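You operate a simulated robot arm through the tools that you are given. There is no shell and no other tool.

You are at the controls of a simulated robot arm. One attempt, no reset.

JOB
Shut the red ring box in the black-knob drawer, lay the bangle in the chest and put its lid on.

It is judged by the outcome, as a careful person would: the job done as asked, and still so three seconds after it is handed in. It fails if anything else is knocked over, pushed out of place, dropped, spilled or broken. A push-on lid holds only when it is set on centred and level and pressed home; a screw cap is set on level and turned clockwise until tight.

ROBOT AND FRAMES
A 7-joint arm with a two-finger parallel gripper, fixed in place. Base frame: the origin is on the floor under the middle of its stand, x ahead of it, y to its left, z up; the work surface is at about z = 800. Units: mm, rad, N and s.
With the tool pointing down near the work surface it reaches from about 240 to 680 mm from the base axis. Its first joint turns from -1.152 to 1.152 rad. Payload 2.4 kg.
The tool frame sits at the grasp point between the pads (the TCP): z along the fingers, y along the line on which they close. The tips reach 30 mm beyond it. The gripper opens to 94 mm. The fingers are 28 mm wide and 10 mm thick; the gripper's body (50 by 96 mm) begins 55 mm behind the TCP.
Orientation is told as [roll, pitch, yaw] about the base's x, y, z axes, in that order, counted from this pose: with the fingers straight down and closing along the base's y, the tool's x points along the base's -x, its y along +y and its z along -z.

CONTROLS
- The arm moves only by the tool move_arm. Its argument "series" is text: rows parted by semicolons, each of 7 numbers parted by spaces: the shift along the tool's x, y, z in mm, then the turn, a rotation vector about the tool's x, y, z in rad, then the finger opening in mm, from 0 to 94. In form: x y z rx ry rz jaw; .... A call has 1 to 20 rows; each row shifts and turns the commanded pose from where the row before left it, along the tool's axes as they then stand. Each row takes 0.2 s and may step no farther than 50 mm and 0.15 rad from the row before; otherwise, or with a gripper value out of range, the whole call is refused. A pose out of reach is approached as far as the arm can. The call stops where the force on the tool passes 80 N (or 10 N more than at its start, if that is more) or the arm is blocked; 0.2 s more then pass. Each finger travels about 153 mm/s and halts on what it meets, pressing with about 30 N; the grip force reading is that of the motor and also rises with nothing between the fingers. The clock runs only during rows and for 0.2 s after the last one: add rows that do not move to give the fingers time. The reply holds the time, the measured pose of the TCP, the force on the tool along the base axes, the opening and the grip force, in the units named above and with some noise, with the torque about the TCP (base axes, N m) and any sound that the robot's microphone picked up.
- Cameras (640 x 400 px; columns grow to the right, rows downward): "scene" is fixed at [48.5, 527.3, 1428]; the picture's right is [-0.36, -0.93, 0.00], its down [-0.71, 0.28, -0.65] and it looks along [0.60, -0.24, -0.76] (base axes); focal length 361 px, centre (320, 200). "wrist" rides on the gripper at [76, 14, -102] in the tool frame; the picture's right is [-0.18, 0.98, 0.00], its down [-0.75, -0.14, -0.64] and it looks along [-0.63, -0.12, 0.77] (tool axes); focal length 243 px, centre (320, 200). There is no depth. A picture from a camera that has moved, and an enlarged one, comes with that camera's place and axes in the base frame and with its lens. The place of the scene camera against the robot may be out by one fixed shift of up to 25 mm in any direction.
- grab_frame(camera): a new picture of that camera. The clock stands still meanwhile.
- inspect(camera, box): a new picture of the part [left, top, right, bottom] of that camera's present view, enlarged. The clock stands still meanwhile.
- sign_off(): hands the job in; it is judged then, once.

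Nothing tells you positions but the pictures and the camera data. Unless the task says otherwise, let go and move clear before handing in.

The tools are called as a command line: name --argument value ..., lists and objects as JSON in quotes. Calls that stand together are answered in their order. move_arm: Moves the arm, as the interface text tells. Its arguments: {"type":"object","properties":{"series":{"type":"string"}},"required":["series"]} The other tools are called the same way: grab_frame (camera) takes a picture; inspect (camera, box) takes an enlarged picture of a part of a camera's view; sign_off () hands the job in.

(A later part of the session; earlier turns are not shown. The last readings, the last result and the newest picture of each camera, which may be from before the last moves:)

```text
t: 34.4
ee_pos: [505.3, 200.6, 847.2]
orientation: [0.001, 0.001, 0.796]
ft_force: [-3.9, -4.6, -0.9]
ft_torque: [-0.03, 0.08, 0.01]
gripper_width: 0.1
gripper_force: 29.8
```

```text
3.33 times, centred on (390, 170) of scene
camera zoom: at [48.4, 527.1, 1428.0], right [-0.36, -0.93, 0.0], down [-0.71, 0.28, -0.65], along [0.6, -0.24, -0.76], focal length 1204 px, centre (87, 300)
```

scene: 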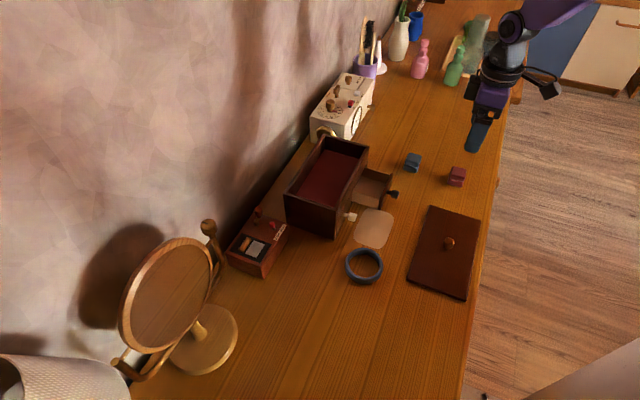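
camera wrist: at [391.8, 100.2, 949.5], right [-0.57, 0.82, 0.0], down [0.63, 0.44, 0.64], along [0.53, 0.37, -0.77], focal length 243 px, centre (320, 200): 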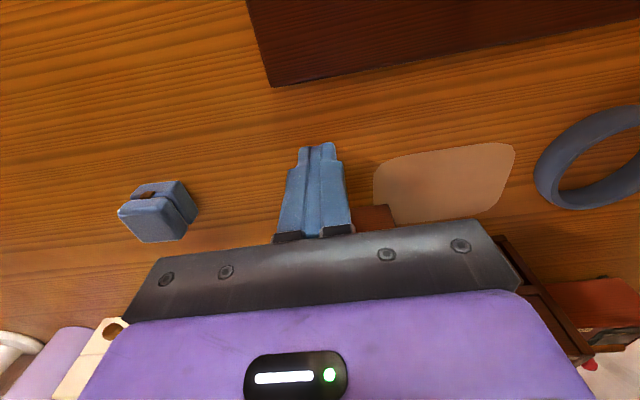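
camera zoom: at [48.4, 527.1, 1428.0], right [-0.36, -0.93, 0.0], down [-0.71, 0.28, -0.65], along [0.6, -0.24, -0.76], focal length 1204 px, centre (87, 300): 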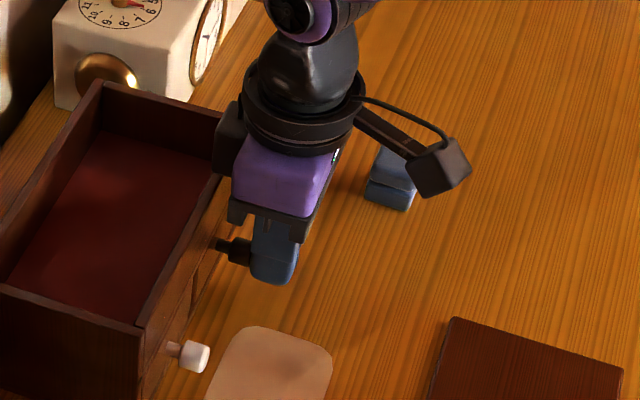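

Resistance of about 6 N just appeared, which probably means closed. I'll back off and look before any further push.

move_arm --series "10 0 0 0 0 0 0; 25 0 -10 0 0 0 0; 20 0 -40 0 0 0 0; 0 0 -40 0 0 0 0; 0 0 0 0 0 0 0; 0 0 0 0 0 0 0"

grab_frame --camera "wrist"

inspect --camera "scene" --box '[280, 120, 400, 250]'

```text
t: 35.8
ee_pos: [469.3, 164.0, 938.7]
orientation: [-0.001, -0.001, 0.796]
ft_force: [-0.1, 0.4, 0.6]
ft_torque: [0.02, 0.01, 0.02]
gripper_width: 0.0
gripper_force: 30.7
```

```text
taken
camera wrist: at [406.4, 119.4, 1039.9], right [-0.57, 0.82, 0.0], down [0.63, 0.44, 0.64], along [0.53, 0.37, -0.77], focal length 243 px, centre (320, 200)
```

wrist: 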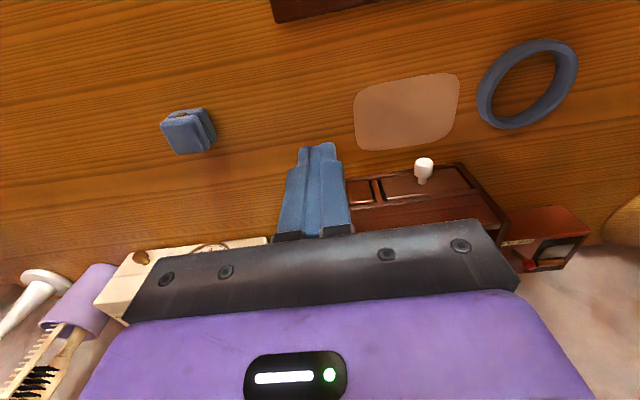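

```text
3.08 times, centred on (340, 185) of scene
camera zoom: at [48.5, 527.3, 1428.0], right [-0.36, -0.93, 0.0], down [-0.71, 0.28, -0.65], along [0.6, -0.24, -0.76], focal length 1111 px, centre (258, 246)
```

zoom: 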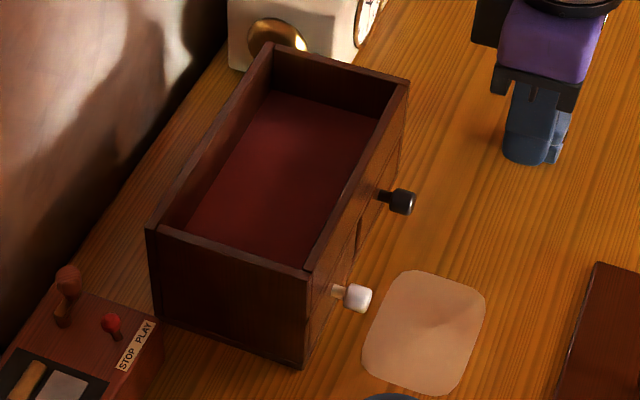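

inspect --camera "scene" --box '[270, 120, 400, 250]'

inspect --camera "scene" --box '[330, 160, 390, 240]'

inspect --camera "wrist" --box '[330, 130, 520, 240]'

```text
3.08 times, centred on (335, 185) of scene
camera zoom: at [48.5, 527.3, 1428.0], right [-0.36, -0.93, 0.0], down [-0.71, 0.28, -0.65], along [0.6, -0.24, -0.76], focal length 1111 px, centre (274, 246)
```

zoom: 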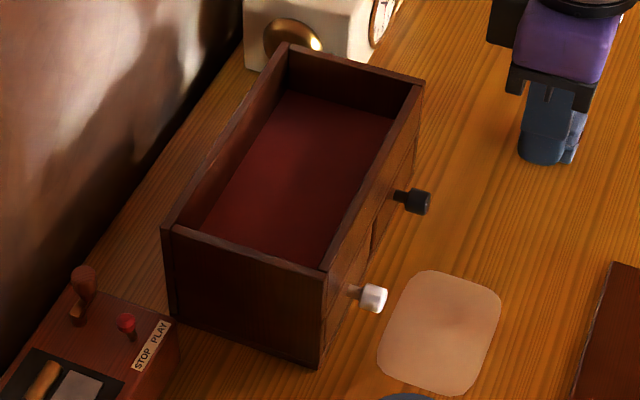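

```text
5.00 times, centred on (360, 200) of scene
camera zoom: at [48.5, 527.3, 1428.0], right [-0.36, -0.93, 0.0], down [-0.71, 0.28, -0.65], along [0.6, -0.24, -0.76], focal length 1806 px, centre (120, 200)
```

zoom: 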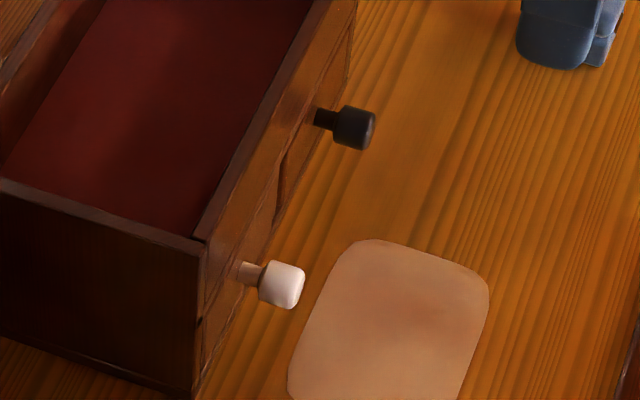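

```text
3.37 times, centred on (425, 185) of wrist
camera zoom: at [406.4, 119.4, 1039.9], right [-0.57, 0.82, 0.0], down [0.63, 0.44, 0.64], along [0.53, 0.37, -0.77], focal length 817 px, centre (-34, 250)
```

zoom: 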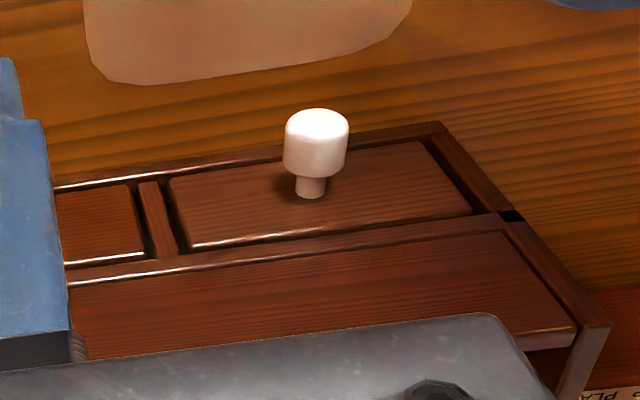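

The drawer is fully shut: the knob pixels are identical to the start, and the chest hasn't moved. Next is the bangle. I'm moving over it with the gripper wide open to measure it.

move_arm --series "0 0 -20 0 0 0 30; -2.8 30.3 -2 0 0 0 60; -2.8 30.3 0 0 0 0 94; -2.8 30.3 0 0 0 0 94; -2.8 30.3 0 0 0 0 94; -2.8 30.3 0 0 0 0 94; -2.8 30.3 0 0 0 0 94; 0 0 0 0 0 0 94; 0 0 0 0 0 0 94"

grab_frame --camera "wrist"

inspect --camera "scene" --box '[270, 110, 430, 300]'

```text
t: 37.8
ee_pos: [349.7, 300.7, 960.1]
orientation: [0.0, 0.0, 0.795]
ft_force: [-0.5, -0.9, -0.1]
ft_torque: [0.02, -0.02, 0.0]
gripper_width: 93.9
gripper_force: 0.1
```

```text
taken
camera wrist: at [287.2, 257.2, 1061.0], right [-0.57, 0.82, 0.0], down [0.63, 0.44, 0.64], along [0.53, 0.37, -0.77], focal length 243 px, centre (320, 200)
```

wrist: 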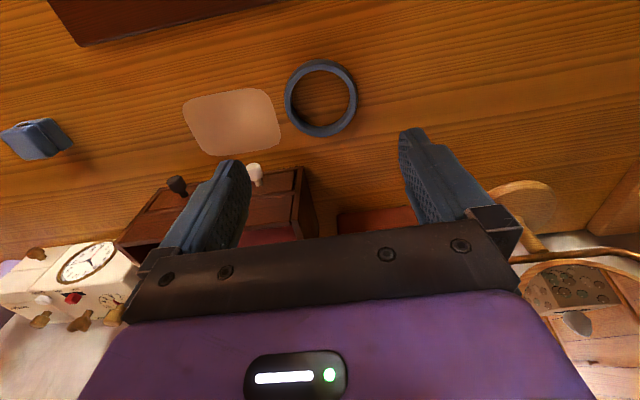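

```text
2.11 times, centred on (350, 205) of scene
camera zoom: at [48.5, 527.3, 1428.0], right [-0.36, -0.93, 0.0], down [-0.71, 0.28, -0.65], along [0.6, -0.24, -0.76], focal length 760 px, centre (257, 190)
```

zoom: 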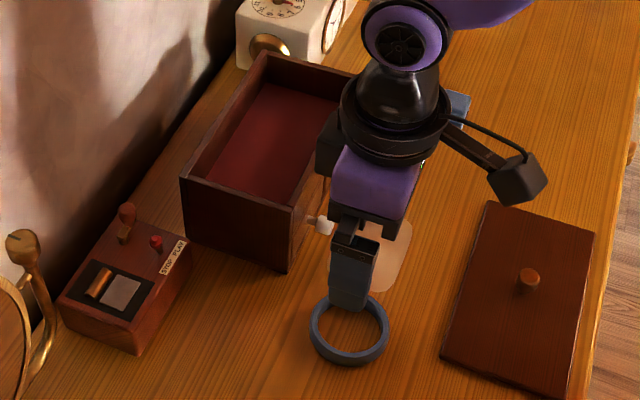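

inspect --camera "wrist" --box '[240, 30, 400, 180]'

inspect --camera "wrist" --box '[110, 130, 330, 260]'

```text
2.67 times, centred on (320, 105) of wrist
camera zoom: at [287.2, 257.2, 1061.0], right [-0.57, 0.82, 0.0], down [0.63, 0.44, 0.64], along [0.53, 0.37, -0.77], focal length 647 px, centre (320, 453)
```

zoom: 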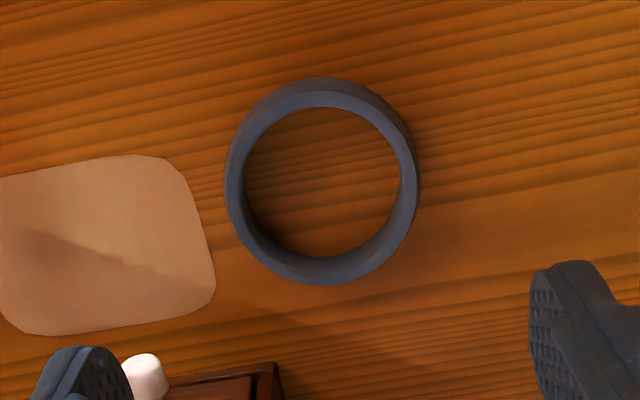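

```text
2.91 times, centred on (220, 195) of wrist
camera zoom: at [287.2, 257.2, 1061.0], right [-0.57, 0.82, 0.0], down [0.63, 0.44, 0.64], along [0.53, 0.37, -0.77], focal length 706 px, centre (611, 214)
```

zoom: 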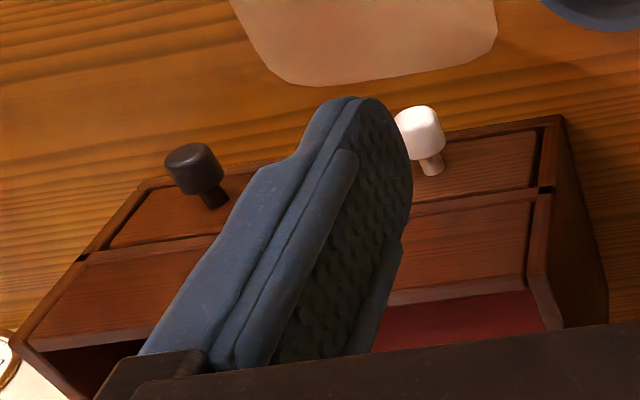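

The closed drawer front is flush with its neighbour. The bangle is about 65–71 mm across and already centred under the gripper. I'll lower around it and check the clearance on both sides.

move_arm --series "-0.5 0 25 0 0 0 94; 0 0 25 0 0 0 94; 0 0 20 0 0 0 94; 0 0 0 0 0 0 94; 0 0 0 0 0 0 94"

grab_frame --camera "wrist"

inspect --camera "scene" --box '[310, 190, 420, 300]'

```text
t: 39.0
ee_pos: [350.8, 301.5, 889.0]
orientation: [-0.001, 0.0, 0.795]
ft_force: [-0.4, 0.3, 0.2]
ft_torque: [0.0, 0.03, 0.02]
gripper_width: 94.0
gripper_force: 0.1
```

```text
taken
camera wrist: at [288.2, 257.5, 991.2], right [-0.57, 0.82, 0.0], down [0.63, 0.44, 0.64], along [0.53, 0.37, -0.77], focal length 243 px, centre (320, 200)
```

wrist: 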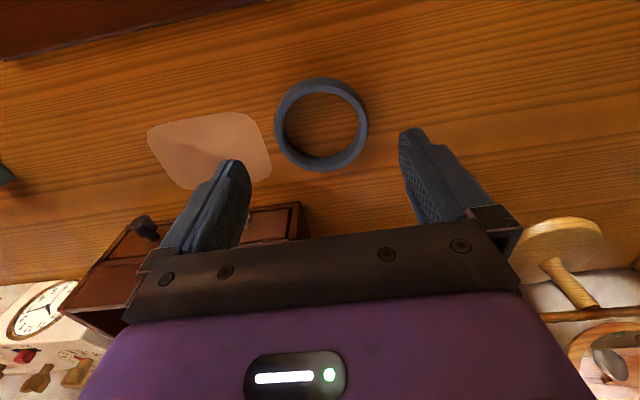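

```text
3.64 times, centred on (365, 245) of scene
camera zoom: at [48.5, 527.3, 1428.0], right [-0.36, -0.93, 0.0], down [-0.71, 0.28, -0.65], along [0.6, -0.24, -0.76], focal length 1313 px, centre (156, 36)
```

zoom: 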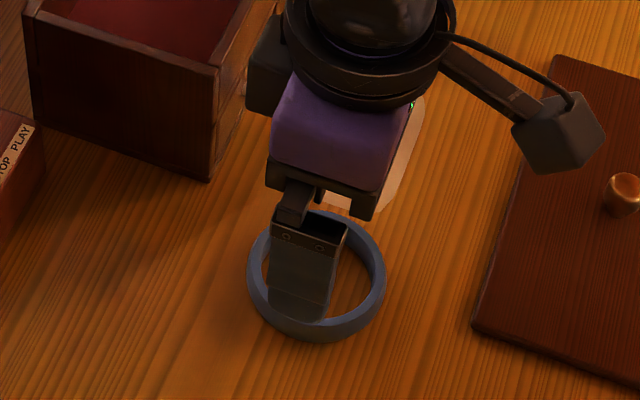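

Centred. Lowering to the table and closing gently on the bangle's outer diameter.

move_arm --series "0 0 20 0 0 0 94; 0 0 20 0 0 0 94; 0 0 13 0 0 0 94; 0 0 0 0 0 0 94; 0 0 0 0 0 0 84; 0 0 0 0 0 0 78; 0 0 0 0 0 0 72; 0 0 0 0 0 0 66; 0 0 0 0 0 0 60; 0 0 0 0 0 0 60"

grab_frame --camera "wrist"

inspect --camera "scene" --box '[310, 190, 420, 300]'

```text
t: 41.2
ee_pos: [351.7, 301.7, 836.1]
orientation: [-0.001, 0.0, 0.795]
ft_force: [-0.4, 0.1, 0.5]
ft_torque: [0.01, -0.03, -0.01]
gripper_width: 68.9
gripper_force: 30.2
```

```text
taken
camera wrist: at [288.3, 258.2, 938.4], right [-0.57, 0.82, 0.0], down [0.63, 0.44, 0.64], along [0.53, 0.37, -0.77], focal length 243 px, centre (320, 200)
```

wrist: 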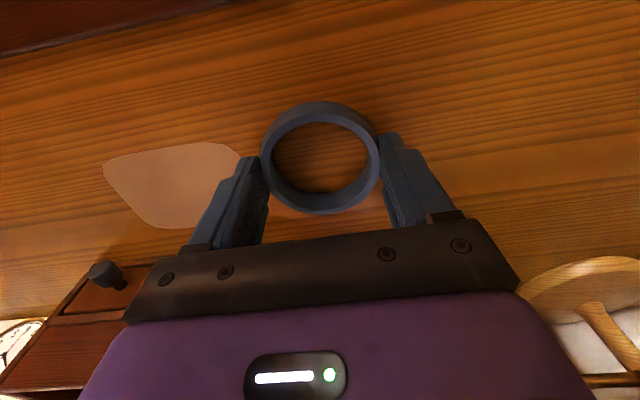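

```text
3.64 times, centred on (365, 245) of scene
camera zoom: at [48.5, 527.3, 1428.0], right [-0.36, -0.93, 0.0], down [-0.71, 0.28, -0.65], along [0.6, -0.24, -0.76], focal length 1313 px, centre (156, 36)
```

zoom: 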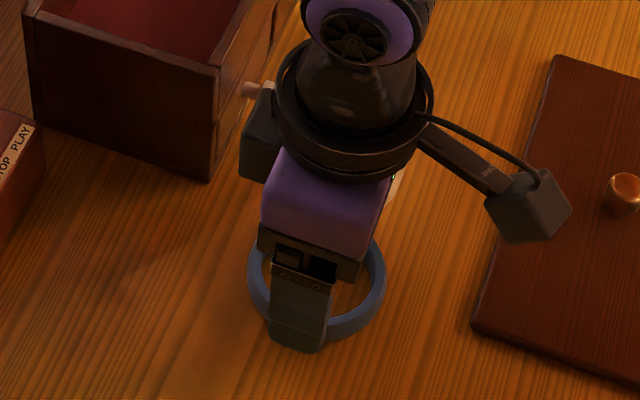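

The bangle is held (68.9 mm). Lifting well above the chest rim, then moving over the chest.

move_arm --series "0 0 -10 0 0 0 60; 0 0 -20 0 0 0 60; 0 0 -40 0 0 0 60; 0 0 -40 0 0 0 60; 0 0 -45 0 0 0 60; 0 0 0 0 0 0 60"

grab_frame --camera "wrist"

grab_frame --camera "scene"

```text
t: 42.6
ee_pos: [349.8, 301.8, 992.6]
orientation: [-0.001, 0.0, 0.796]
ft_force: [0.7, -0.4, -1.2]
ft_torque: [0.01, 0.04, 0.01]
gripper_width: 68.7
gripper_force: 30.1
```

```text
taken
camera wrist: at [288.1, 257.8, 1093.6], right [-0.57, 0.82, 0.0], down [0.63, 0.44, 0.64], along [0.53, 0.37, -0.77], focal length 243 px, centre (320, 200)
```

wrist: 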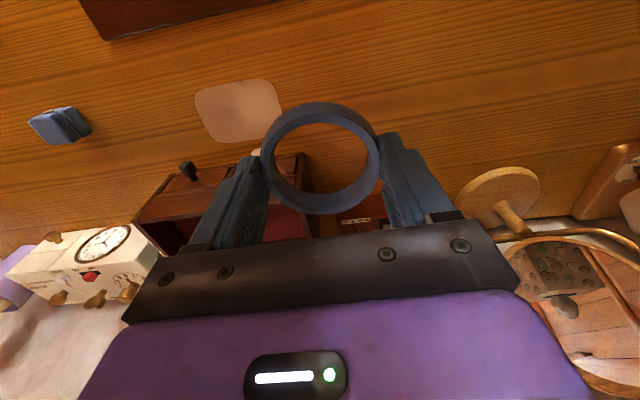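

```text
taken
```

scene: 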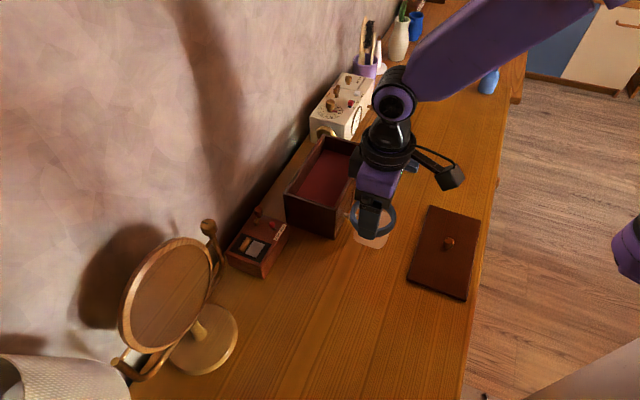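

The bangle hangs level. Moving over the chest and checking there before lowering.

move_arm --series "-21.7 -22.1 0 0 0 0 60; -21.7 -22.1 0 0 0 0 60; -21.7 -22.1 0 0 0 0 60; -21.7 -22.1 0 0 0 0 60; -21.7 -22.1 0 0 0 0 60; -21.7 -22.1 0 0 0 0 60; 0 0 0 0 0 0 60; 0 0 0 0 0 0 60"

grab_frame --camera "wrist"

inspect --camera "scene" --box '[260, 90, 420, 250]'

```text
t: 44.4
ee_pos: [536.8, 303.0, 991.2]
orientation: [0.0, 0.0, 0.795]
ft_force: [0.2, 0.5, -0.3]
ft_torque: [0.03, -0.01, -0.01]
gripper_width: 68.3
gripper_force: 29.1
```

```text
taken
camera wrist: at [473.8, 257.2, 1093.2], right [-0.57, 0.82, 0.0], down [0.63, 0.44, 0.64], along [0.53, 0.37, -0.77], focal length 243 px, centre (320, 200)
```

wrist: 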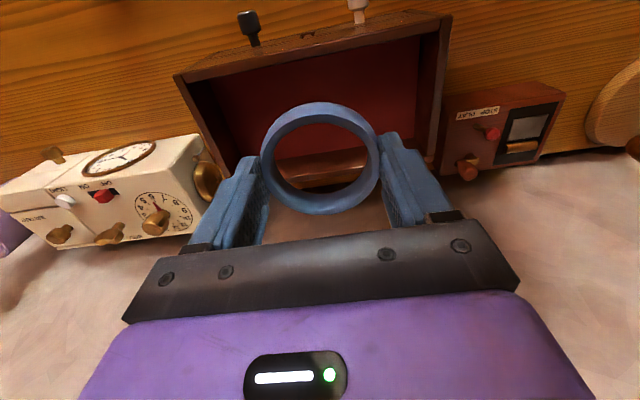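

```text
2.50 times, centred on (340, 170) of scene
camera zoom: at [48.5, 527.3, 1428.0], right [-0.36, -0.93, 0.0], down [-0.71, 0.28, -0.65], along [0.6, -0.24, -0.76], focal length 903 px, centre (270, 275)
```

zoom: 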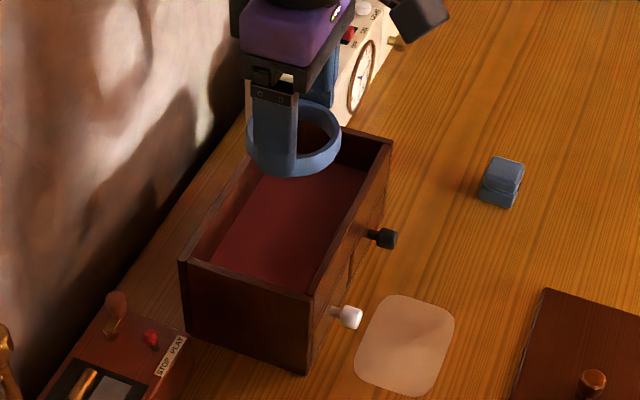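

inspect --camera "wrist" --box '[160, 0, 460, 200]'

```text
2.00 times, centred on (310, 100) of wrist
camera zoom: at [473.8, 257.2, 1093.2], right [-0.57, 0.82, 0.0], down [0.63, 0.44, 0.64], along [0.53, 0.37, -0.77], focal length 485 px, centre (340, 400)
```

zoom: 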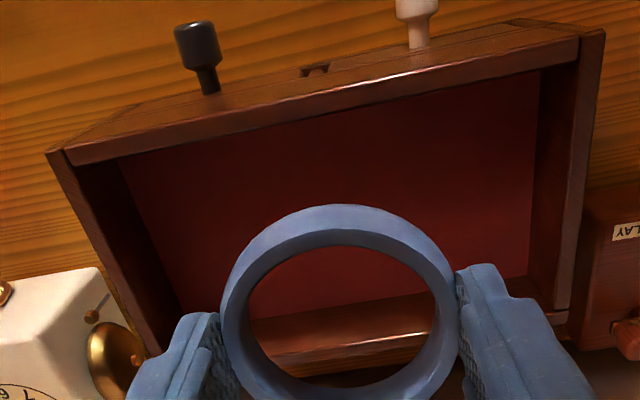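

The chest rim resolves well: outer about 190 × 105 mm, centre (538.7, 300.2). I'll centre the bangle and lower to just above the rim, then check.

move_arm --series "0.7 -3.3 10 0 0 0 60; 0 0 20 0 0 0 60; 0 0 16 0 0 0 60; 0 0 0 0 0 0 60; 0 0 0 0 0 0 60"

inspect --camera "wrist" --box '[140, 20, 460, 240]'

inspect --camera "scene" --box '[260, 110, 400, 250]'

```text
t: 45.6
ee_pos: [538.0, 298.7, 945.5]
orientation: [0.0, 0.0, 0.796]
ft_force: [-0.4, 0.5, -0.1]
ft_torque: [0.0, -0.01, -0.05]
gripper_width: 68.2
gripper_force: 30.0
```

```text
1.82 times, centred on (300, 130) of wrist
camera zoom: at [475.9, 254.3, 1046.7], right [-0.57, 0.82, 0.0], down [0.63, 0.44, 0.64], along [0.53, 0.37, -0.77], focal length 441 px, centre (356, 327)
```

zoom: 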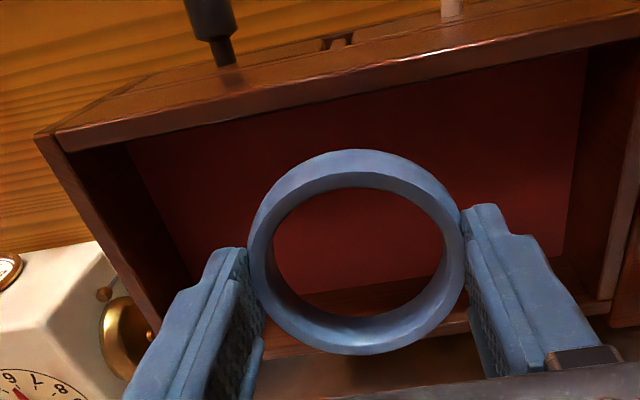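

```text
2.86 times, centred on (330, 180) of scene
camera zoom: at [48.5, 527.3, 1428.0], right [-0.36, -0.93, 0.0], down [-0.71, 0.28, -0.65], along [0.6, -0.24, -0.76], focal length 1032 px, centre (291, 257)
```

zoom: 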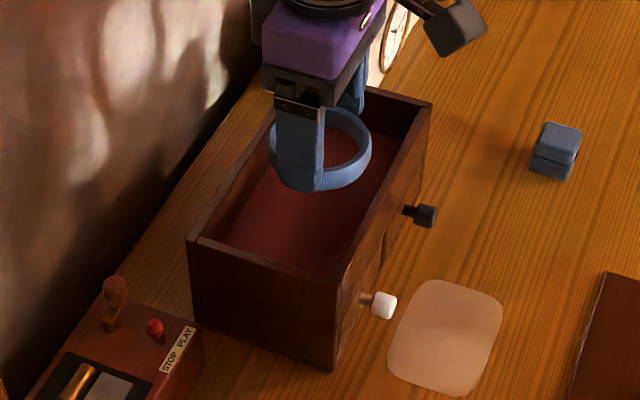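

Well centred between the chest walls. Lowering into the compartment.

move_arm --series "0 0 12 0 0 0 60; 0 0 12 0 0 0 60; 0 0 10 0 0 0 60; 0 0 0 0 0 0 60"

inspect --camera "wrist" --box '[140, 20, 460, 240]'

inspect --camera "scene" --box '[260, 110, 400, 250]'

```text
t: 46.6
ee_pos: [538.6, 298.0, 910.8]
orientation: [0.0, 0.0, 0.796]
ft_force: [0.2, 0.6, -0.4]
ft_torque: [0.02, 0.02, 0.0]
gripper_width: 68.1
gripper_force: 29.8
```

```text
1.82 times, centred on (300, 130) of wrist
camera zoom: at [476.2, 254.9, 1013.0], right [-0.57, 0.82, 0.0], down [0.63, 0.44, 0.64], along [0.53, 0.37, -0.77], focal length 441 px, centre (356, 327)
```

zoom: 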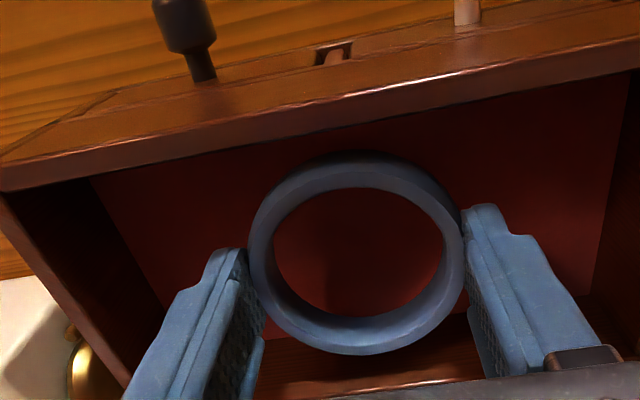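

```text
2.86 times, centred on (330, 180) of scene
camera zoom: at [48.5, 527.3, 1428.0], right [-0.36, -0.93, 0.0], down [-0.71, 0.28, -0.65], along [0.6, -0.24, -0.76], focal length 1032 px, centre (291, 257)
```

zoom: 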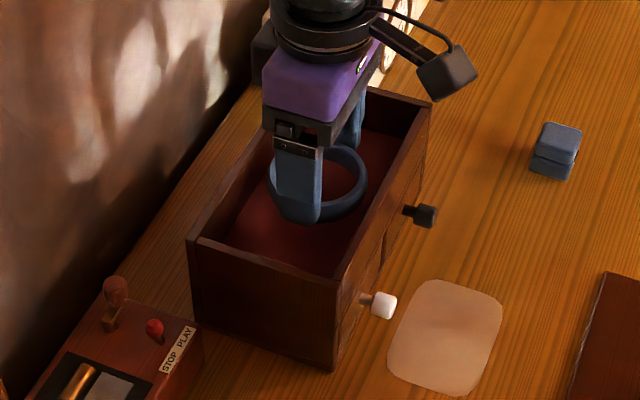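

move_arm --series "0 0 3 0 0 0 60; 0 0 2 0 0 0 60; 0 0 2 0 0 0 60"

```text
t: 47.4
ee_pos: [537.4, 298.3, 904.2]
orientation: [-0.001, 0.001, 0.796]
ft_force: [0.8, 0.7, -0.3]
ft_torque: [-0.01, -0.04, 0.0]
gripper_width: 67.9
gripper_force: 30.1
```

move_arm --series "0 0 2 0 0 0 60; 0 0 2 0 0 0 60; 0 0 0 0 0 0 60"

```text
t: 48.2
ee_pos: [538.0, 298.7, 901.3]
orientation: [-0.002, 0.0, 0.796]
ft_force: [-0.5, 0.2, -0.4]
ft_torque: [0.02, -0.01, 0.01]
gripper_width: 67.7
gripper_force: 29.9
```

move_arm --series "0 0 2 0 0 0 60; 0 0 2 0 0 0 60; 0 0 0 0 0 0 60"

inspect --camera "wrist" --box '[140, 20, 460, 240]'

```text
t: 49.0
ee_pos: [537.9, 299.3, 896.3]
orientation: [0.0, 0.001, 0.796]
ft_force: [0.5, 0.2, 0.2]
ft_torque: [0.01, 0.0, 0.0]
gripper_width: 67.6
gripper_force: 30.4
```

```text
1.82 times, centred on (300, 130) of wrist
camera zoom: at [475.9, 255.2, 998.1], right [-0.57, 0.82, 0.0], down [0.63, 0.44, 0.64], along [0.53, 0.37, -0.77], focal length 441 px, centre (356, 327)
```

zoom: 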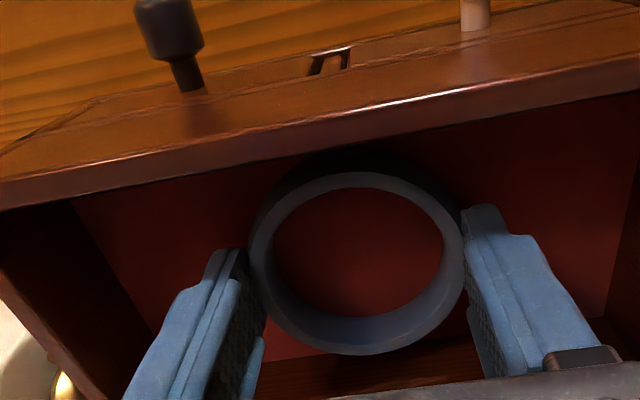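

move_arm --series "0 0 2 0 0 0 60; 0 0 1.5 0 0 0 60; 0 0 0 0 0 0 60"

```text
t: 49.8
ee_pos: [538.1, 298.8, 895.5]
orientation: [0.001, -0.003, 0.798]
ft_force: [-5.1, -3.0, 19.4]
ft_torque: [-0.1, 0.41, 0.16]
gripper_width: 67.6
gripper_force: 30.5
```

The bangle touched the chest floor (z≈859). Easing off the pressure and releasing.

move_arm --series "0 0 -0.8 0 0 0 60; 0 0 0 0 0 0 67; 0 0 0 0 0 0 72; 0 0 0 0 0 0 80; 0 0 0 0 0 0 88; 0 0 0 0 0 0 88"

inspect --camera "wrist" --box '[140, 20, 460, 240]'

```text
t: 51.2
ee_pos: [538.2, 298.7, 894.0]
orientation: [-0.001, -0.001, 0.797]
ft_force: [-0.1, -0.1, -0.8]
ft_torque: [-0.01, 0.05, -0.01]
gripper_width: 87.9
gripper_force: 0.0
```

```text
1.82 times, centred on (300, 130) of wrist
camera zoom: at [476.0, 255.2, 995.4], right [-0.57, 0.82, 0.0], down [0.63, 0.44, 0.64], along [0.53, 0.37, -0.77], focal length 441 px, centre (356, 327)
```

zoom: 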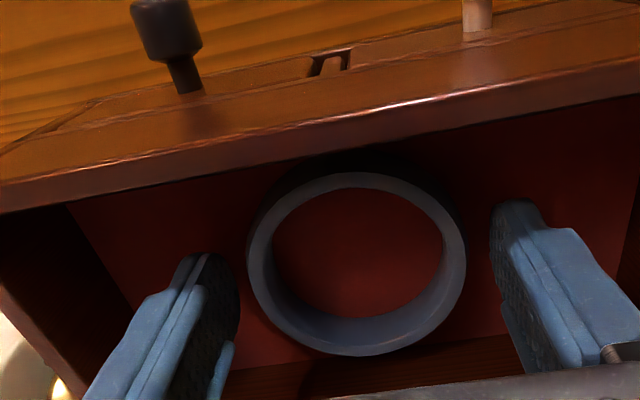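

The bangle lies flat in the chest. I'm rising straight up, taking a look, and then moving over the lid.

move_arm --series "0 0 -15 0 0 0 88; 0 0 -30 0 0 0 88; 0 0 -40 0 0 0 88; 0 0 -40 0 0 0 80; 0 0 -30 0 0 0 60; 0 0 0 0 0 0 60; 0 0 0 0 0 0 60"

grab_frame --camera "wrist"

inspect --camera "wrist" --box '[160, 0, 460, 200]'

inspect --camera "scene" --box '[260, 110, 400, 250]'

```text
t: 52.8
ee_pos: [537.3, 299.4, 1048.9]
orientation: [0.0, 0.0, 0.795]
ft_force: [0.7, 0.6, 0.1]
ft_torque: [-0.03, 0.0, 0.0]
gripper_width: 59.9
gripper_force: 0.1
```

```text
taken
camera wrist: at [475.6, 254.8, 1150.5], right [-0.57, 0.82, 0.0], down [0.63, 0.44, 0.64], along [0.53, 0.37, -0.77], focal length 243 px, centre (320, 200)
```

wrist: 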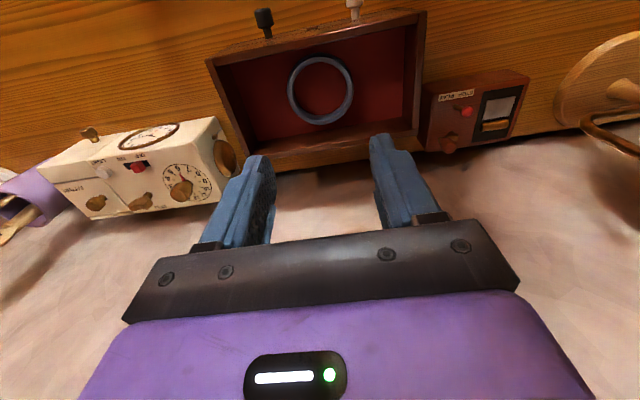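

```text
2.00 times, centred on (310, 100) of wrist
camera zoom: at [475.6, 254.8, 1150.5], right [-0.57, 0.82, 0.0], down [0.63, 0.44, 0.64], along [0.53, 0.37, -0.77], focal length 485 px, centre (340, 400)
```

zoom: 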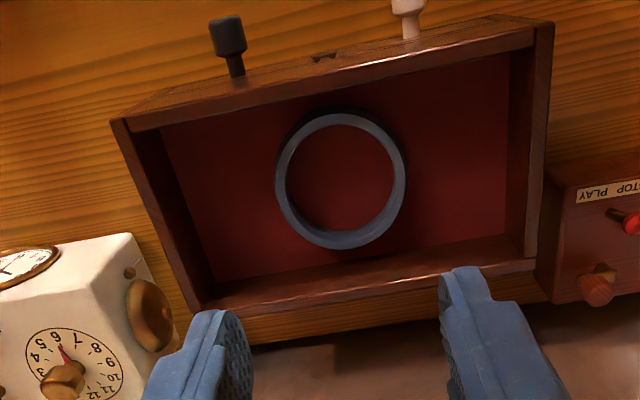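

```text
2.86 times, centred on (330, 180) of scene
camera zoom: at [48.5, 527.3, 1428.0], right [-0.36, -0.93, 0.0], down [-0.71, 0.28, -0.65], along [0.6, -0.24, -0.76], focal length 1032 px, centre (291, 257)
```

zoom: 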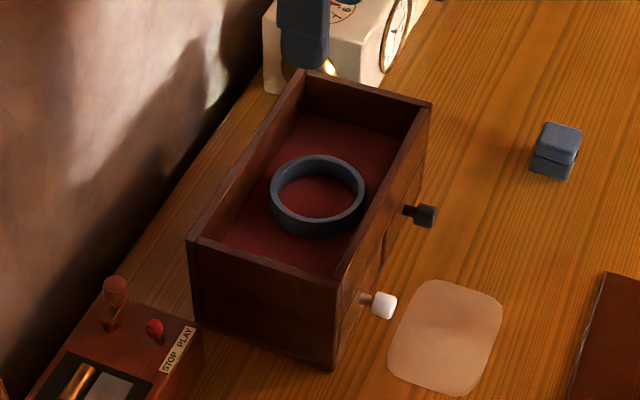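

The bangle lies flat in the middle of the chest. Now going over to the lid.

move_arm --series "38 4.4 0 0 0 0 60; 38 4.4 0 0 0 0 60; 38 4.4 0 0 0 0 60; 38 4.4 5 0 0 0 60; 38 4.4 10 0 0 0 60; 38 4.4 10 0 0 0 60; 36 4 10 0 0 0 60; 0 0 0 0 0 0 60; 0 0 0 0 0 0 60"

grab_frame --camera "wrist"

inspect --camera "scene" --box '[390, 190, 500, 310]'

```text
t: 54.8
ee_pos: [329.3, 131.6, 1013.7]
orientation: [0.0, 0.001, 0.797]
ft_force: [0.1, 0.1, 0.0]
ft_torque: [0.0, 0.01, 0.02]
gripper_width: 60.0
gripper_force: 0.1
```

```text
taken
camera wrist: at [268.4, 88.0, 1115.3], right [-0.57, 0.82, 0.0], down [0.63, 0.44, 0.64], along [0.53, 0.37, -0.77], focal length 243 px, centre (320, 200)
```

wrist: 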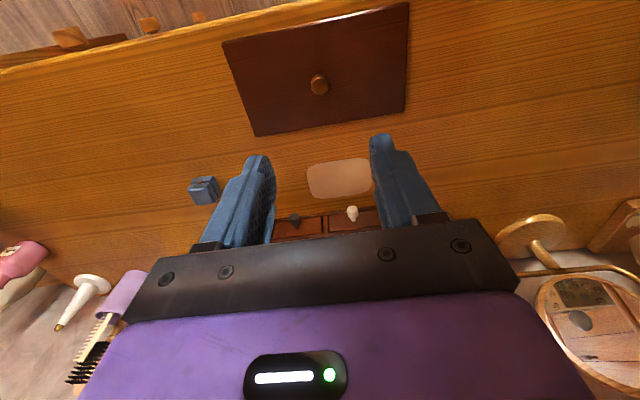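

```text
3.33 times, centred on (445, 250) of scene
camera zoom: at [48.5, 527.2, 1428.0], right [-0.36, -0.93, 0.0], down [-0.71, 0.28, -0.65], along [0.6, -0.24, -0.76], focal length 1204 px, centre (-97, 33)
```

zoom: 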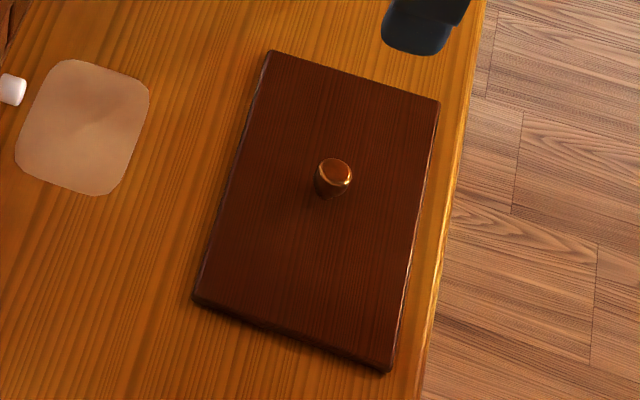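

inspect --camera "wrist" --box '[200, 0, 430, 150]'

```text
2.67 times, centred on (315, 75) of wrist
camera zoom: at [268.4, 88.0, 1115.3], right [-0.57, 0.82, 0.0], down [0.63, 0.44, 0.64], along [0.53, 0.37, -0.77], focal length 647 px, centre (333, 533)
```

zoom: 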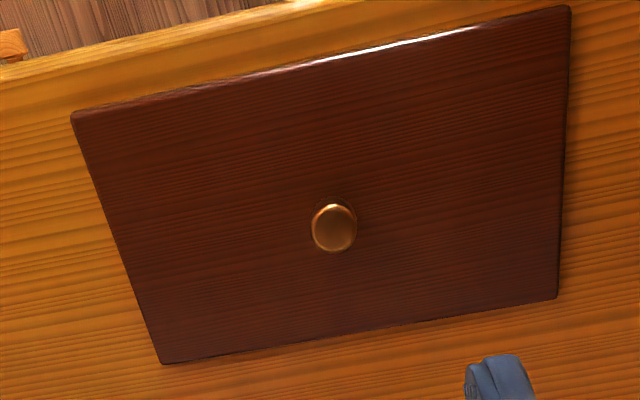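

The lid is about 194 × 107 mm, lying flat and aligned within half a degree of the tool, with its knob (~19 mm) at the centre (330, 131). I'll descend partway and verify the knob's alignment.

move_arm --series "-0.4 -1 30 0 0 0.009 50; 0 0 30 0 0 0 46; 0 0 30 0 0 0 46; 0 0 25 0 0 0 46; 0 0 0 0 0 0 46; 0 0 0 0 0 0 46"

grab_frame --camera "wrist"

inspect --camera "wrist" --box '[240, 60, 400, 180]'

```text
t: 56.2
ee_pos: [332.3, 131.6, 898.0]
orientation: [0.001, 0.0, 0.788]
ft_force: [-0.2, 0.6, -0.1]
ft_torque: [-0.03, -0.02, 0.02]
gripper_width: 45.7
gripper_force: 0.1
```

```text
taken
camera wrist: at [269.5, 88.6, 1000.5], right [-0.57, 0.82, 0.0], down [0.63, 0.43, 0.64], along [0.53, 0.36, -0.77], focal length 243 px, centre (320, 200)
```

wrist: 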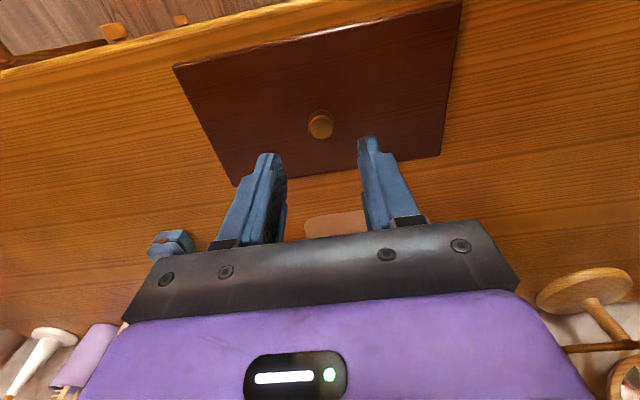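

```text
3.33 times, centred on (320, 120) of wrist
camera zoom: at [269.5, 88.6, 1000.5], right [-0.57, 0.82, 0.0], down [0.63, 0.43, 0.64], along [0.53, 0.36, -0.77], focal length 809 px, centre (320, 467)
```

zoom: 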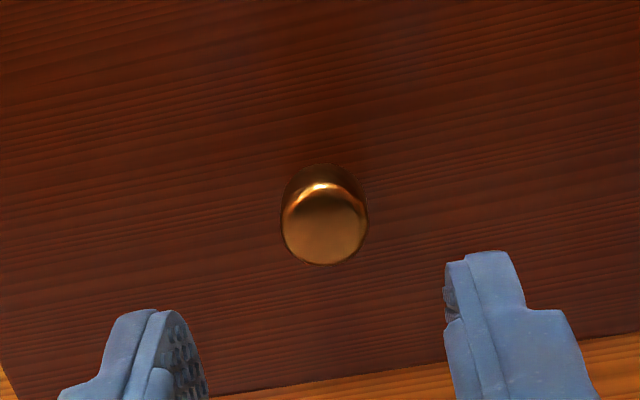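

move_arm --series "1.3 0.5 20 0 0 0 46; 1.2 0.5 20 0 0 0 46; 0 0 13 0 0 0 46; 0 0 0 0 0 0 46; 0 0 0 0 0 0 46"

inspect --camera "wrist" --box '[220, 80, 420, 230]'

inspect --camera "scene" --box '[390, 170, 500, 300]'

```text
t: 57.4
ee_pos: [330.5, 129.9, 847.9]
orientation: [-0.001, 0.0, 0.787]
ft_force: [0.1, -0.2, -0.8]
ft_torque: [0.0, 0.02, -0.02]
gripper_width: 46.0
gripper_force: 0.0
```

```text
2.67 times, centred on (320, 155) of wrist
camera zoom: at [267.7, 87.1, 948.0], right [-0.57, 0.82, 0.0], down [0.63, 0.43, 0.64], along [0.53, 0.36, -0.77], focal length 647 px, centre (320, 320)
```

zoom: 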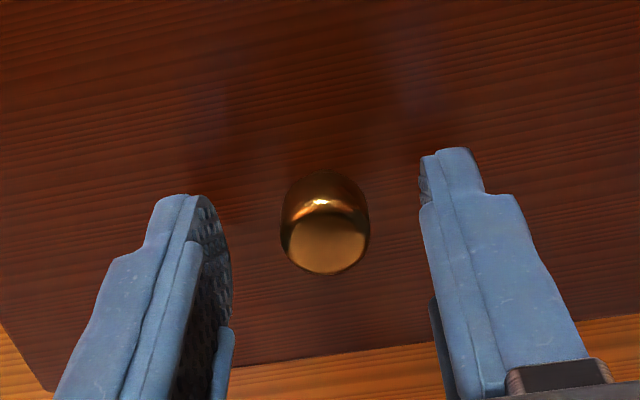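

```text
3.08 times, centred on (445, 235) of scene
camera zoom: at [48.5, 527.3, 1428.0], right [-0.36, -0.93, 0.0], down [-0.71, 0.28, -0.65], along [0.6, -0.24, -0.76], focal length 1111 px, centre (-65, 92)
```

zoom: 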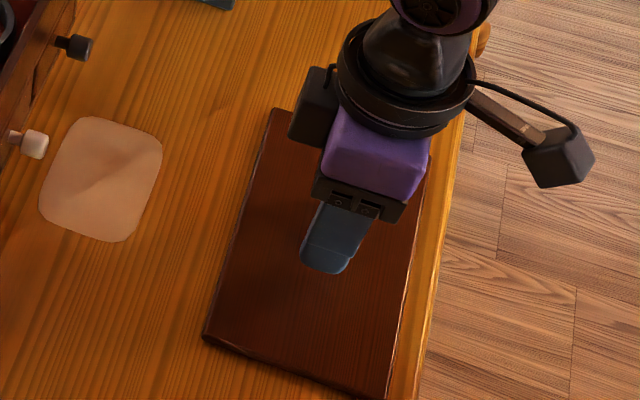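

The knob is centred between the fingers. Lowering a few more mm and closing on it.

move_arm --series "0 0 2 0 0 0 46; 0 0 1.5 0 0 0 46; 0 0 0 0 0 0 46"

```text
t: 58.2
ee_pos: [331.1, 130.1, 843.1]
orientation: [-0.001, 0.0, 0.787]
ft_force: [0.4, -0.2, 0.1]
ft_torque: [0.03, -0.02, 0.01]
gripper_width: 46.1
gripper_force: 0.2
```

move_arm --series "0 0 0 0 0 0 32; 0 0 0 0 0 0 22; 0 0 0 0 0 0 8; 0 0 0 0 0 0 8; 0 0 0 0 0 0 8"

inspect --camera "wrist" --box '[220, 80, 420, 230]'

```text
t: 59.4
ee_pos: [330.5, 129.8, 841.5]
orientation: [0.001, 0.0, 0.788]
ft_force: [-0.5, 1.4, 1.0]
ft_torque: [0.04, 0.02, 0.01]
gripper_width: 18.9
gripper_force: 30.0
```

```text
2.67 times, centred on (320, 155) of wrist
camera zoom: at [267.7, 87.2, 944.6], right [-0.57, 0.82, 0.0], down [0.63, 0.43, 0.64], along [0.53, 0.36, -0.77], focal length 647 px, centre (320, 320)
```

zoom: 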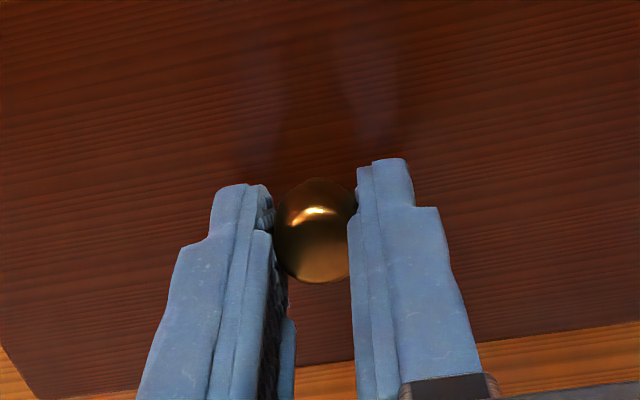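

The lid knob is gripped (18.9 mm). Lifting slowly and checking that the lid stays level.

move_arm --series "0 0 -5 0 0 0 8; 0 0 -10 0 0 0 8; 0 0 -15 0 0 0 8; 0 0 0 0 0 0 8; 0 0 0 0 0 0 8"

grab_frame --camera "wrist"

inspect --camera "scene" --box '[390, 150, 500, 300]'

```text
t: 60.6
ee_pos: [330.0, 130.2, 872.7]
orientation: [0.0, 0.0, 0.788]
ft_force: [0.2, 0.0, -0.8]
ft_torque: [0.04, 0.0, 0.01]
gripper_width: 19.1
gripper_force: 30.2
```

```text
taken
camera wrist: at [267.8, 87.1, 974.9], right [-0.57, 0.82, 0.0], down [0.63, 0.43, 0.64], along [0.53, 0.36, -0.77], focal length 243 px, centre (320, 200)
```

wrist: 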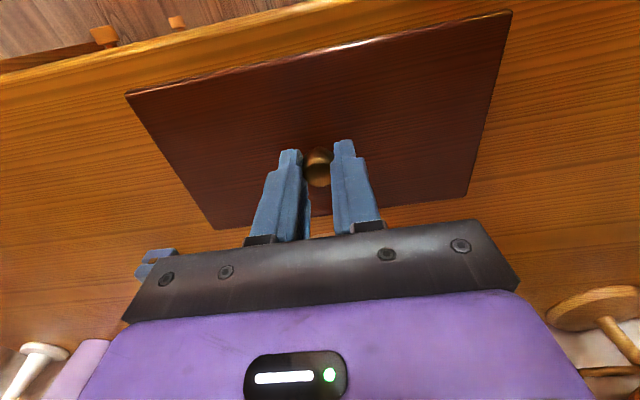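

```text
2.67 times, centred on (445, 225) of scene
camera zoom: at [48.5, 527.3, 1428.0], right [-0.36, -0.93, 0.0], down [-0.71, 0.28, -0.65], along [0.6, -0.24, -0.76], focal length 963 px, centre (-13, 133)
```

zoom: 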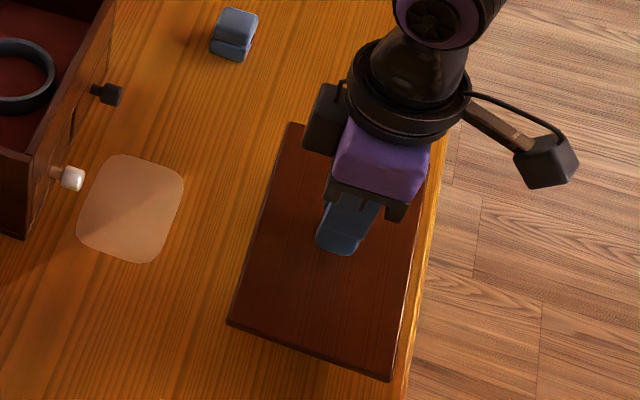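

inspect --camera "wrist" --box '[100, 0, 540, 240]'

inspect --camera "wrist" --box '[240, 110, 400, 230]'

```text
1.45 times, centred on (320, 120) of wrist
camera zoom: at [267.8, 87.1, 974.9], right [-0.57, 0.82, 0.0], down [0.63, 0.43, 0.64], along [0.53, 0.36, -0.77], focal length 353 px, centre (320, 316)
```

zoom: 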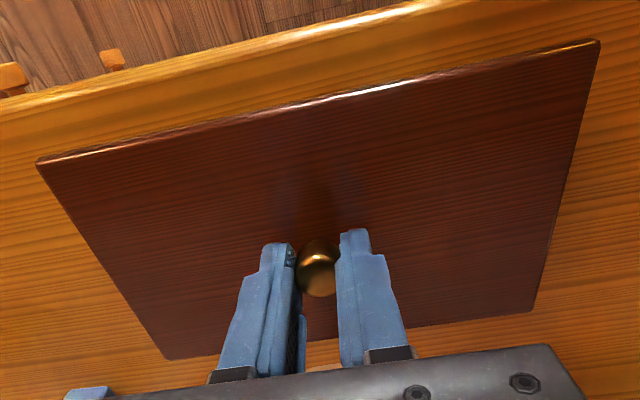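

```text
3.33 times, centred on (320, 170) of wrist
camera zoom: at [267.8, 87.1, 974.9], right [-0.57, 0.82, 0.0], down [0.63, 0.43, 0.64], along [0.53, 0.36, -0.77], focal length 809 px, centre (320, 300)
```

zoom: 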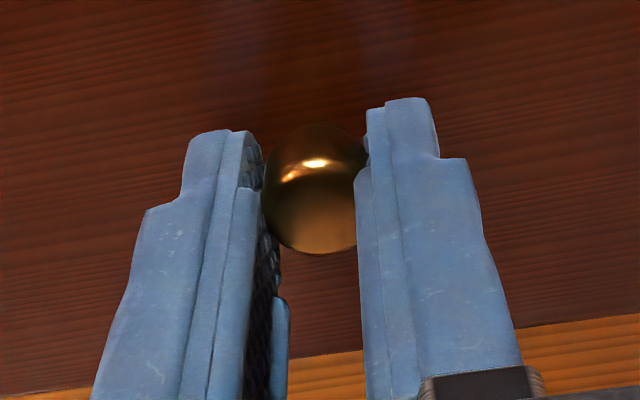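

The lid is held level, centred on the knob, and aligned with the tool. Now rising and carrying it over the chest.

move_arm --series "0 0 -30 0 0 0 8; 0 0 -35 0 0 0 8; 0 0 -35 0 0 0 8; 0 0 -30 0 0 0 8; -25 -2.6 0 0 0 -0.007 8; -30 -3.1 0 0 0 0 8; -30 -3.1 0 0 0 0 8; -30 -3.1 0 0 0 0 8; -30 -3.1 0 0 0 0 8; -30 -3.1 0 0 0 0 8; -30 -3.1 0 0 0 0 8; -30 -3.1 0 0 0 0 8; -23 -2.6 0 0 0 0 8; -10 -1 0 0 0 0 8; 0 0 0 0 0 0 8; 0 0 0 0 0 0 8"

grab_frame --camera "wrist"

grab_frame --camera "scene"

inspect --camera "scene" --box '[260, 90, 420, 250]'

```text
t: 64.0
ee_pos: [538.3, 301.1, 1002.6]
orientation: [0.0, 0.001, 0.794]
ft_force: [-1.0, -0.1, -0.8]
ft_torque: [0.02, 0.01, -0.01]
gripper_width: 19.0
gripper_force: 30.0
```

```text
taken
camera wrist: at [476.2, 258.2, 1104.4], right [-0.57, 0.82, 0.0], down [0.63, 0.44, 0.64], along [0.53, 0.37, -0.77], focal length 243 px, centre (320, 200)
```

wrist: 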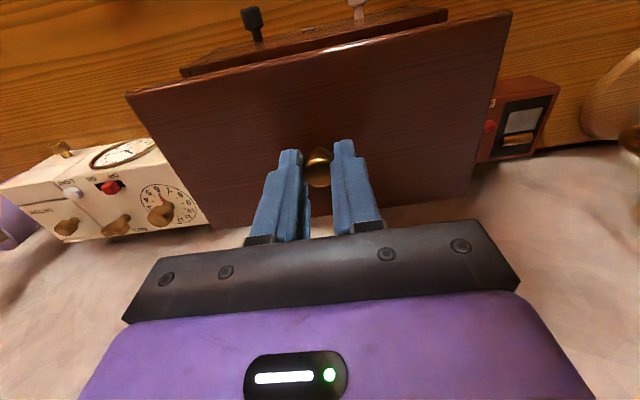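

```text
taken
```

scene: 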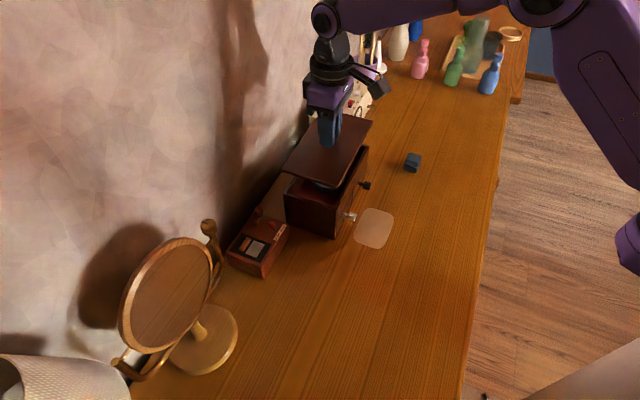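

```text
2.50 times, centred on (340, 170) of scene
camera zoom: at [48.5, 527.3, 1428.0], right [-0.36, -0.93, 0.0], down [-0.71, 0.28, -0.65], along [0.6, -0.24, -0.76], focal length 903 px, centre (270, 275)
```

zoom: 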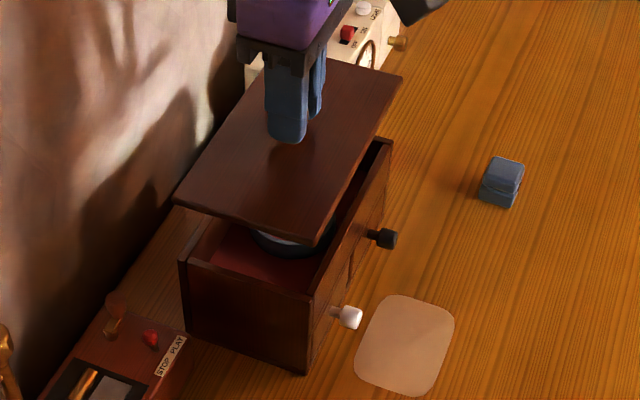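

inspect --camera "scene" --box '[280, 105, 380, 215]'

inspect --camera "wrist" --box '[100, 0, 540, 240]'

```text
3.64 times, centred on (330, 160) of scene
camera zoom: at [48.5, 527.3, 1428.0], right [-0.36, -0.93, 0.0], down [-0.71, 0.28, -0.65], along [0.6, -0.24, -0.76], focal length 1313 px, centre (284, 346)
```

zoom: 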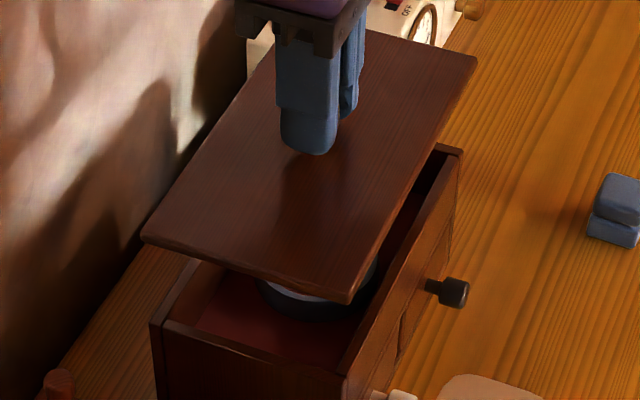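

```text
1.45 times, centred on (320, 120) of wrist
camera zoom: at [476.2, 258.2, 1104.4], right [-0.57, 0.82, 0.0], down [0.63, 0.44, 0.64], along [0.53, 0.37, -0.77], focal length 353 px, centre (320, 316)
```

zoom: 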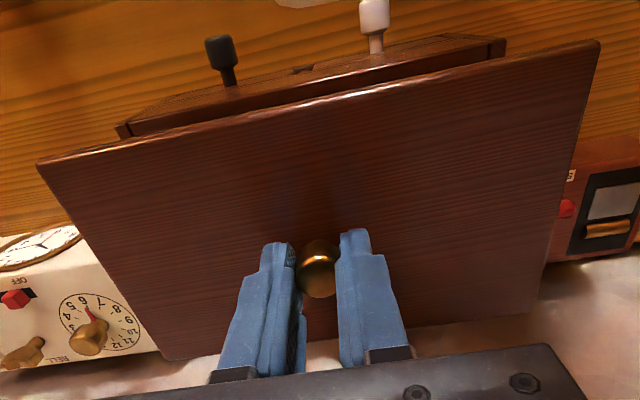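

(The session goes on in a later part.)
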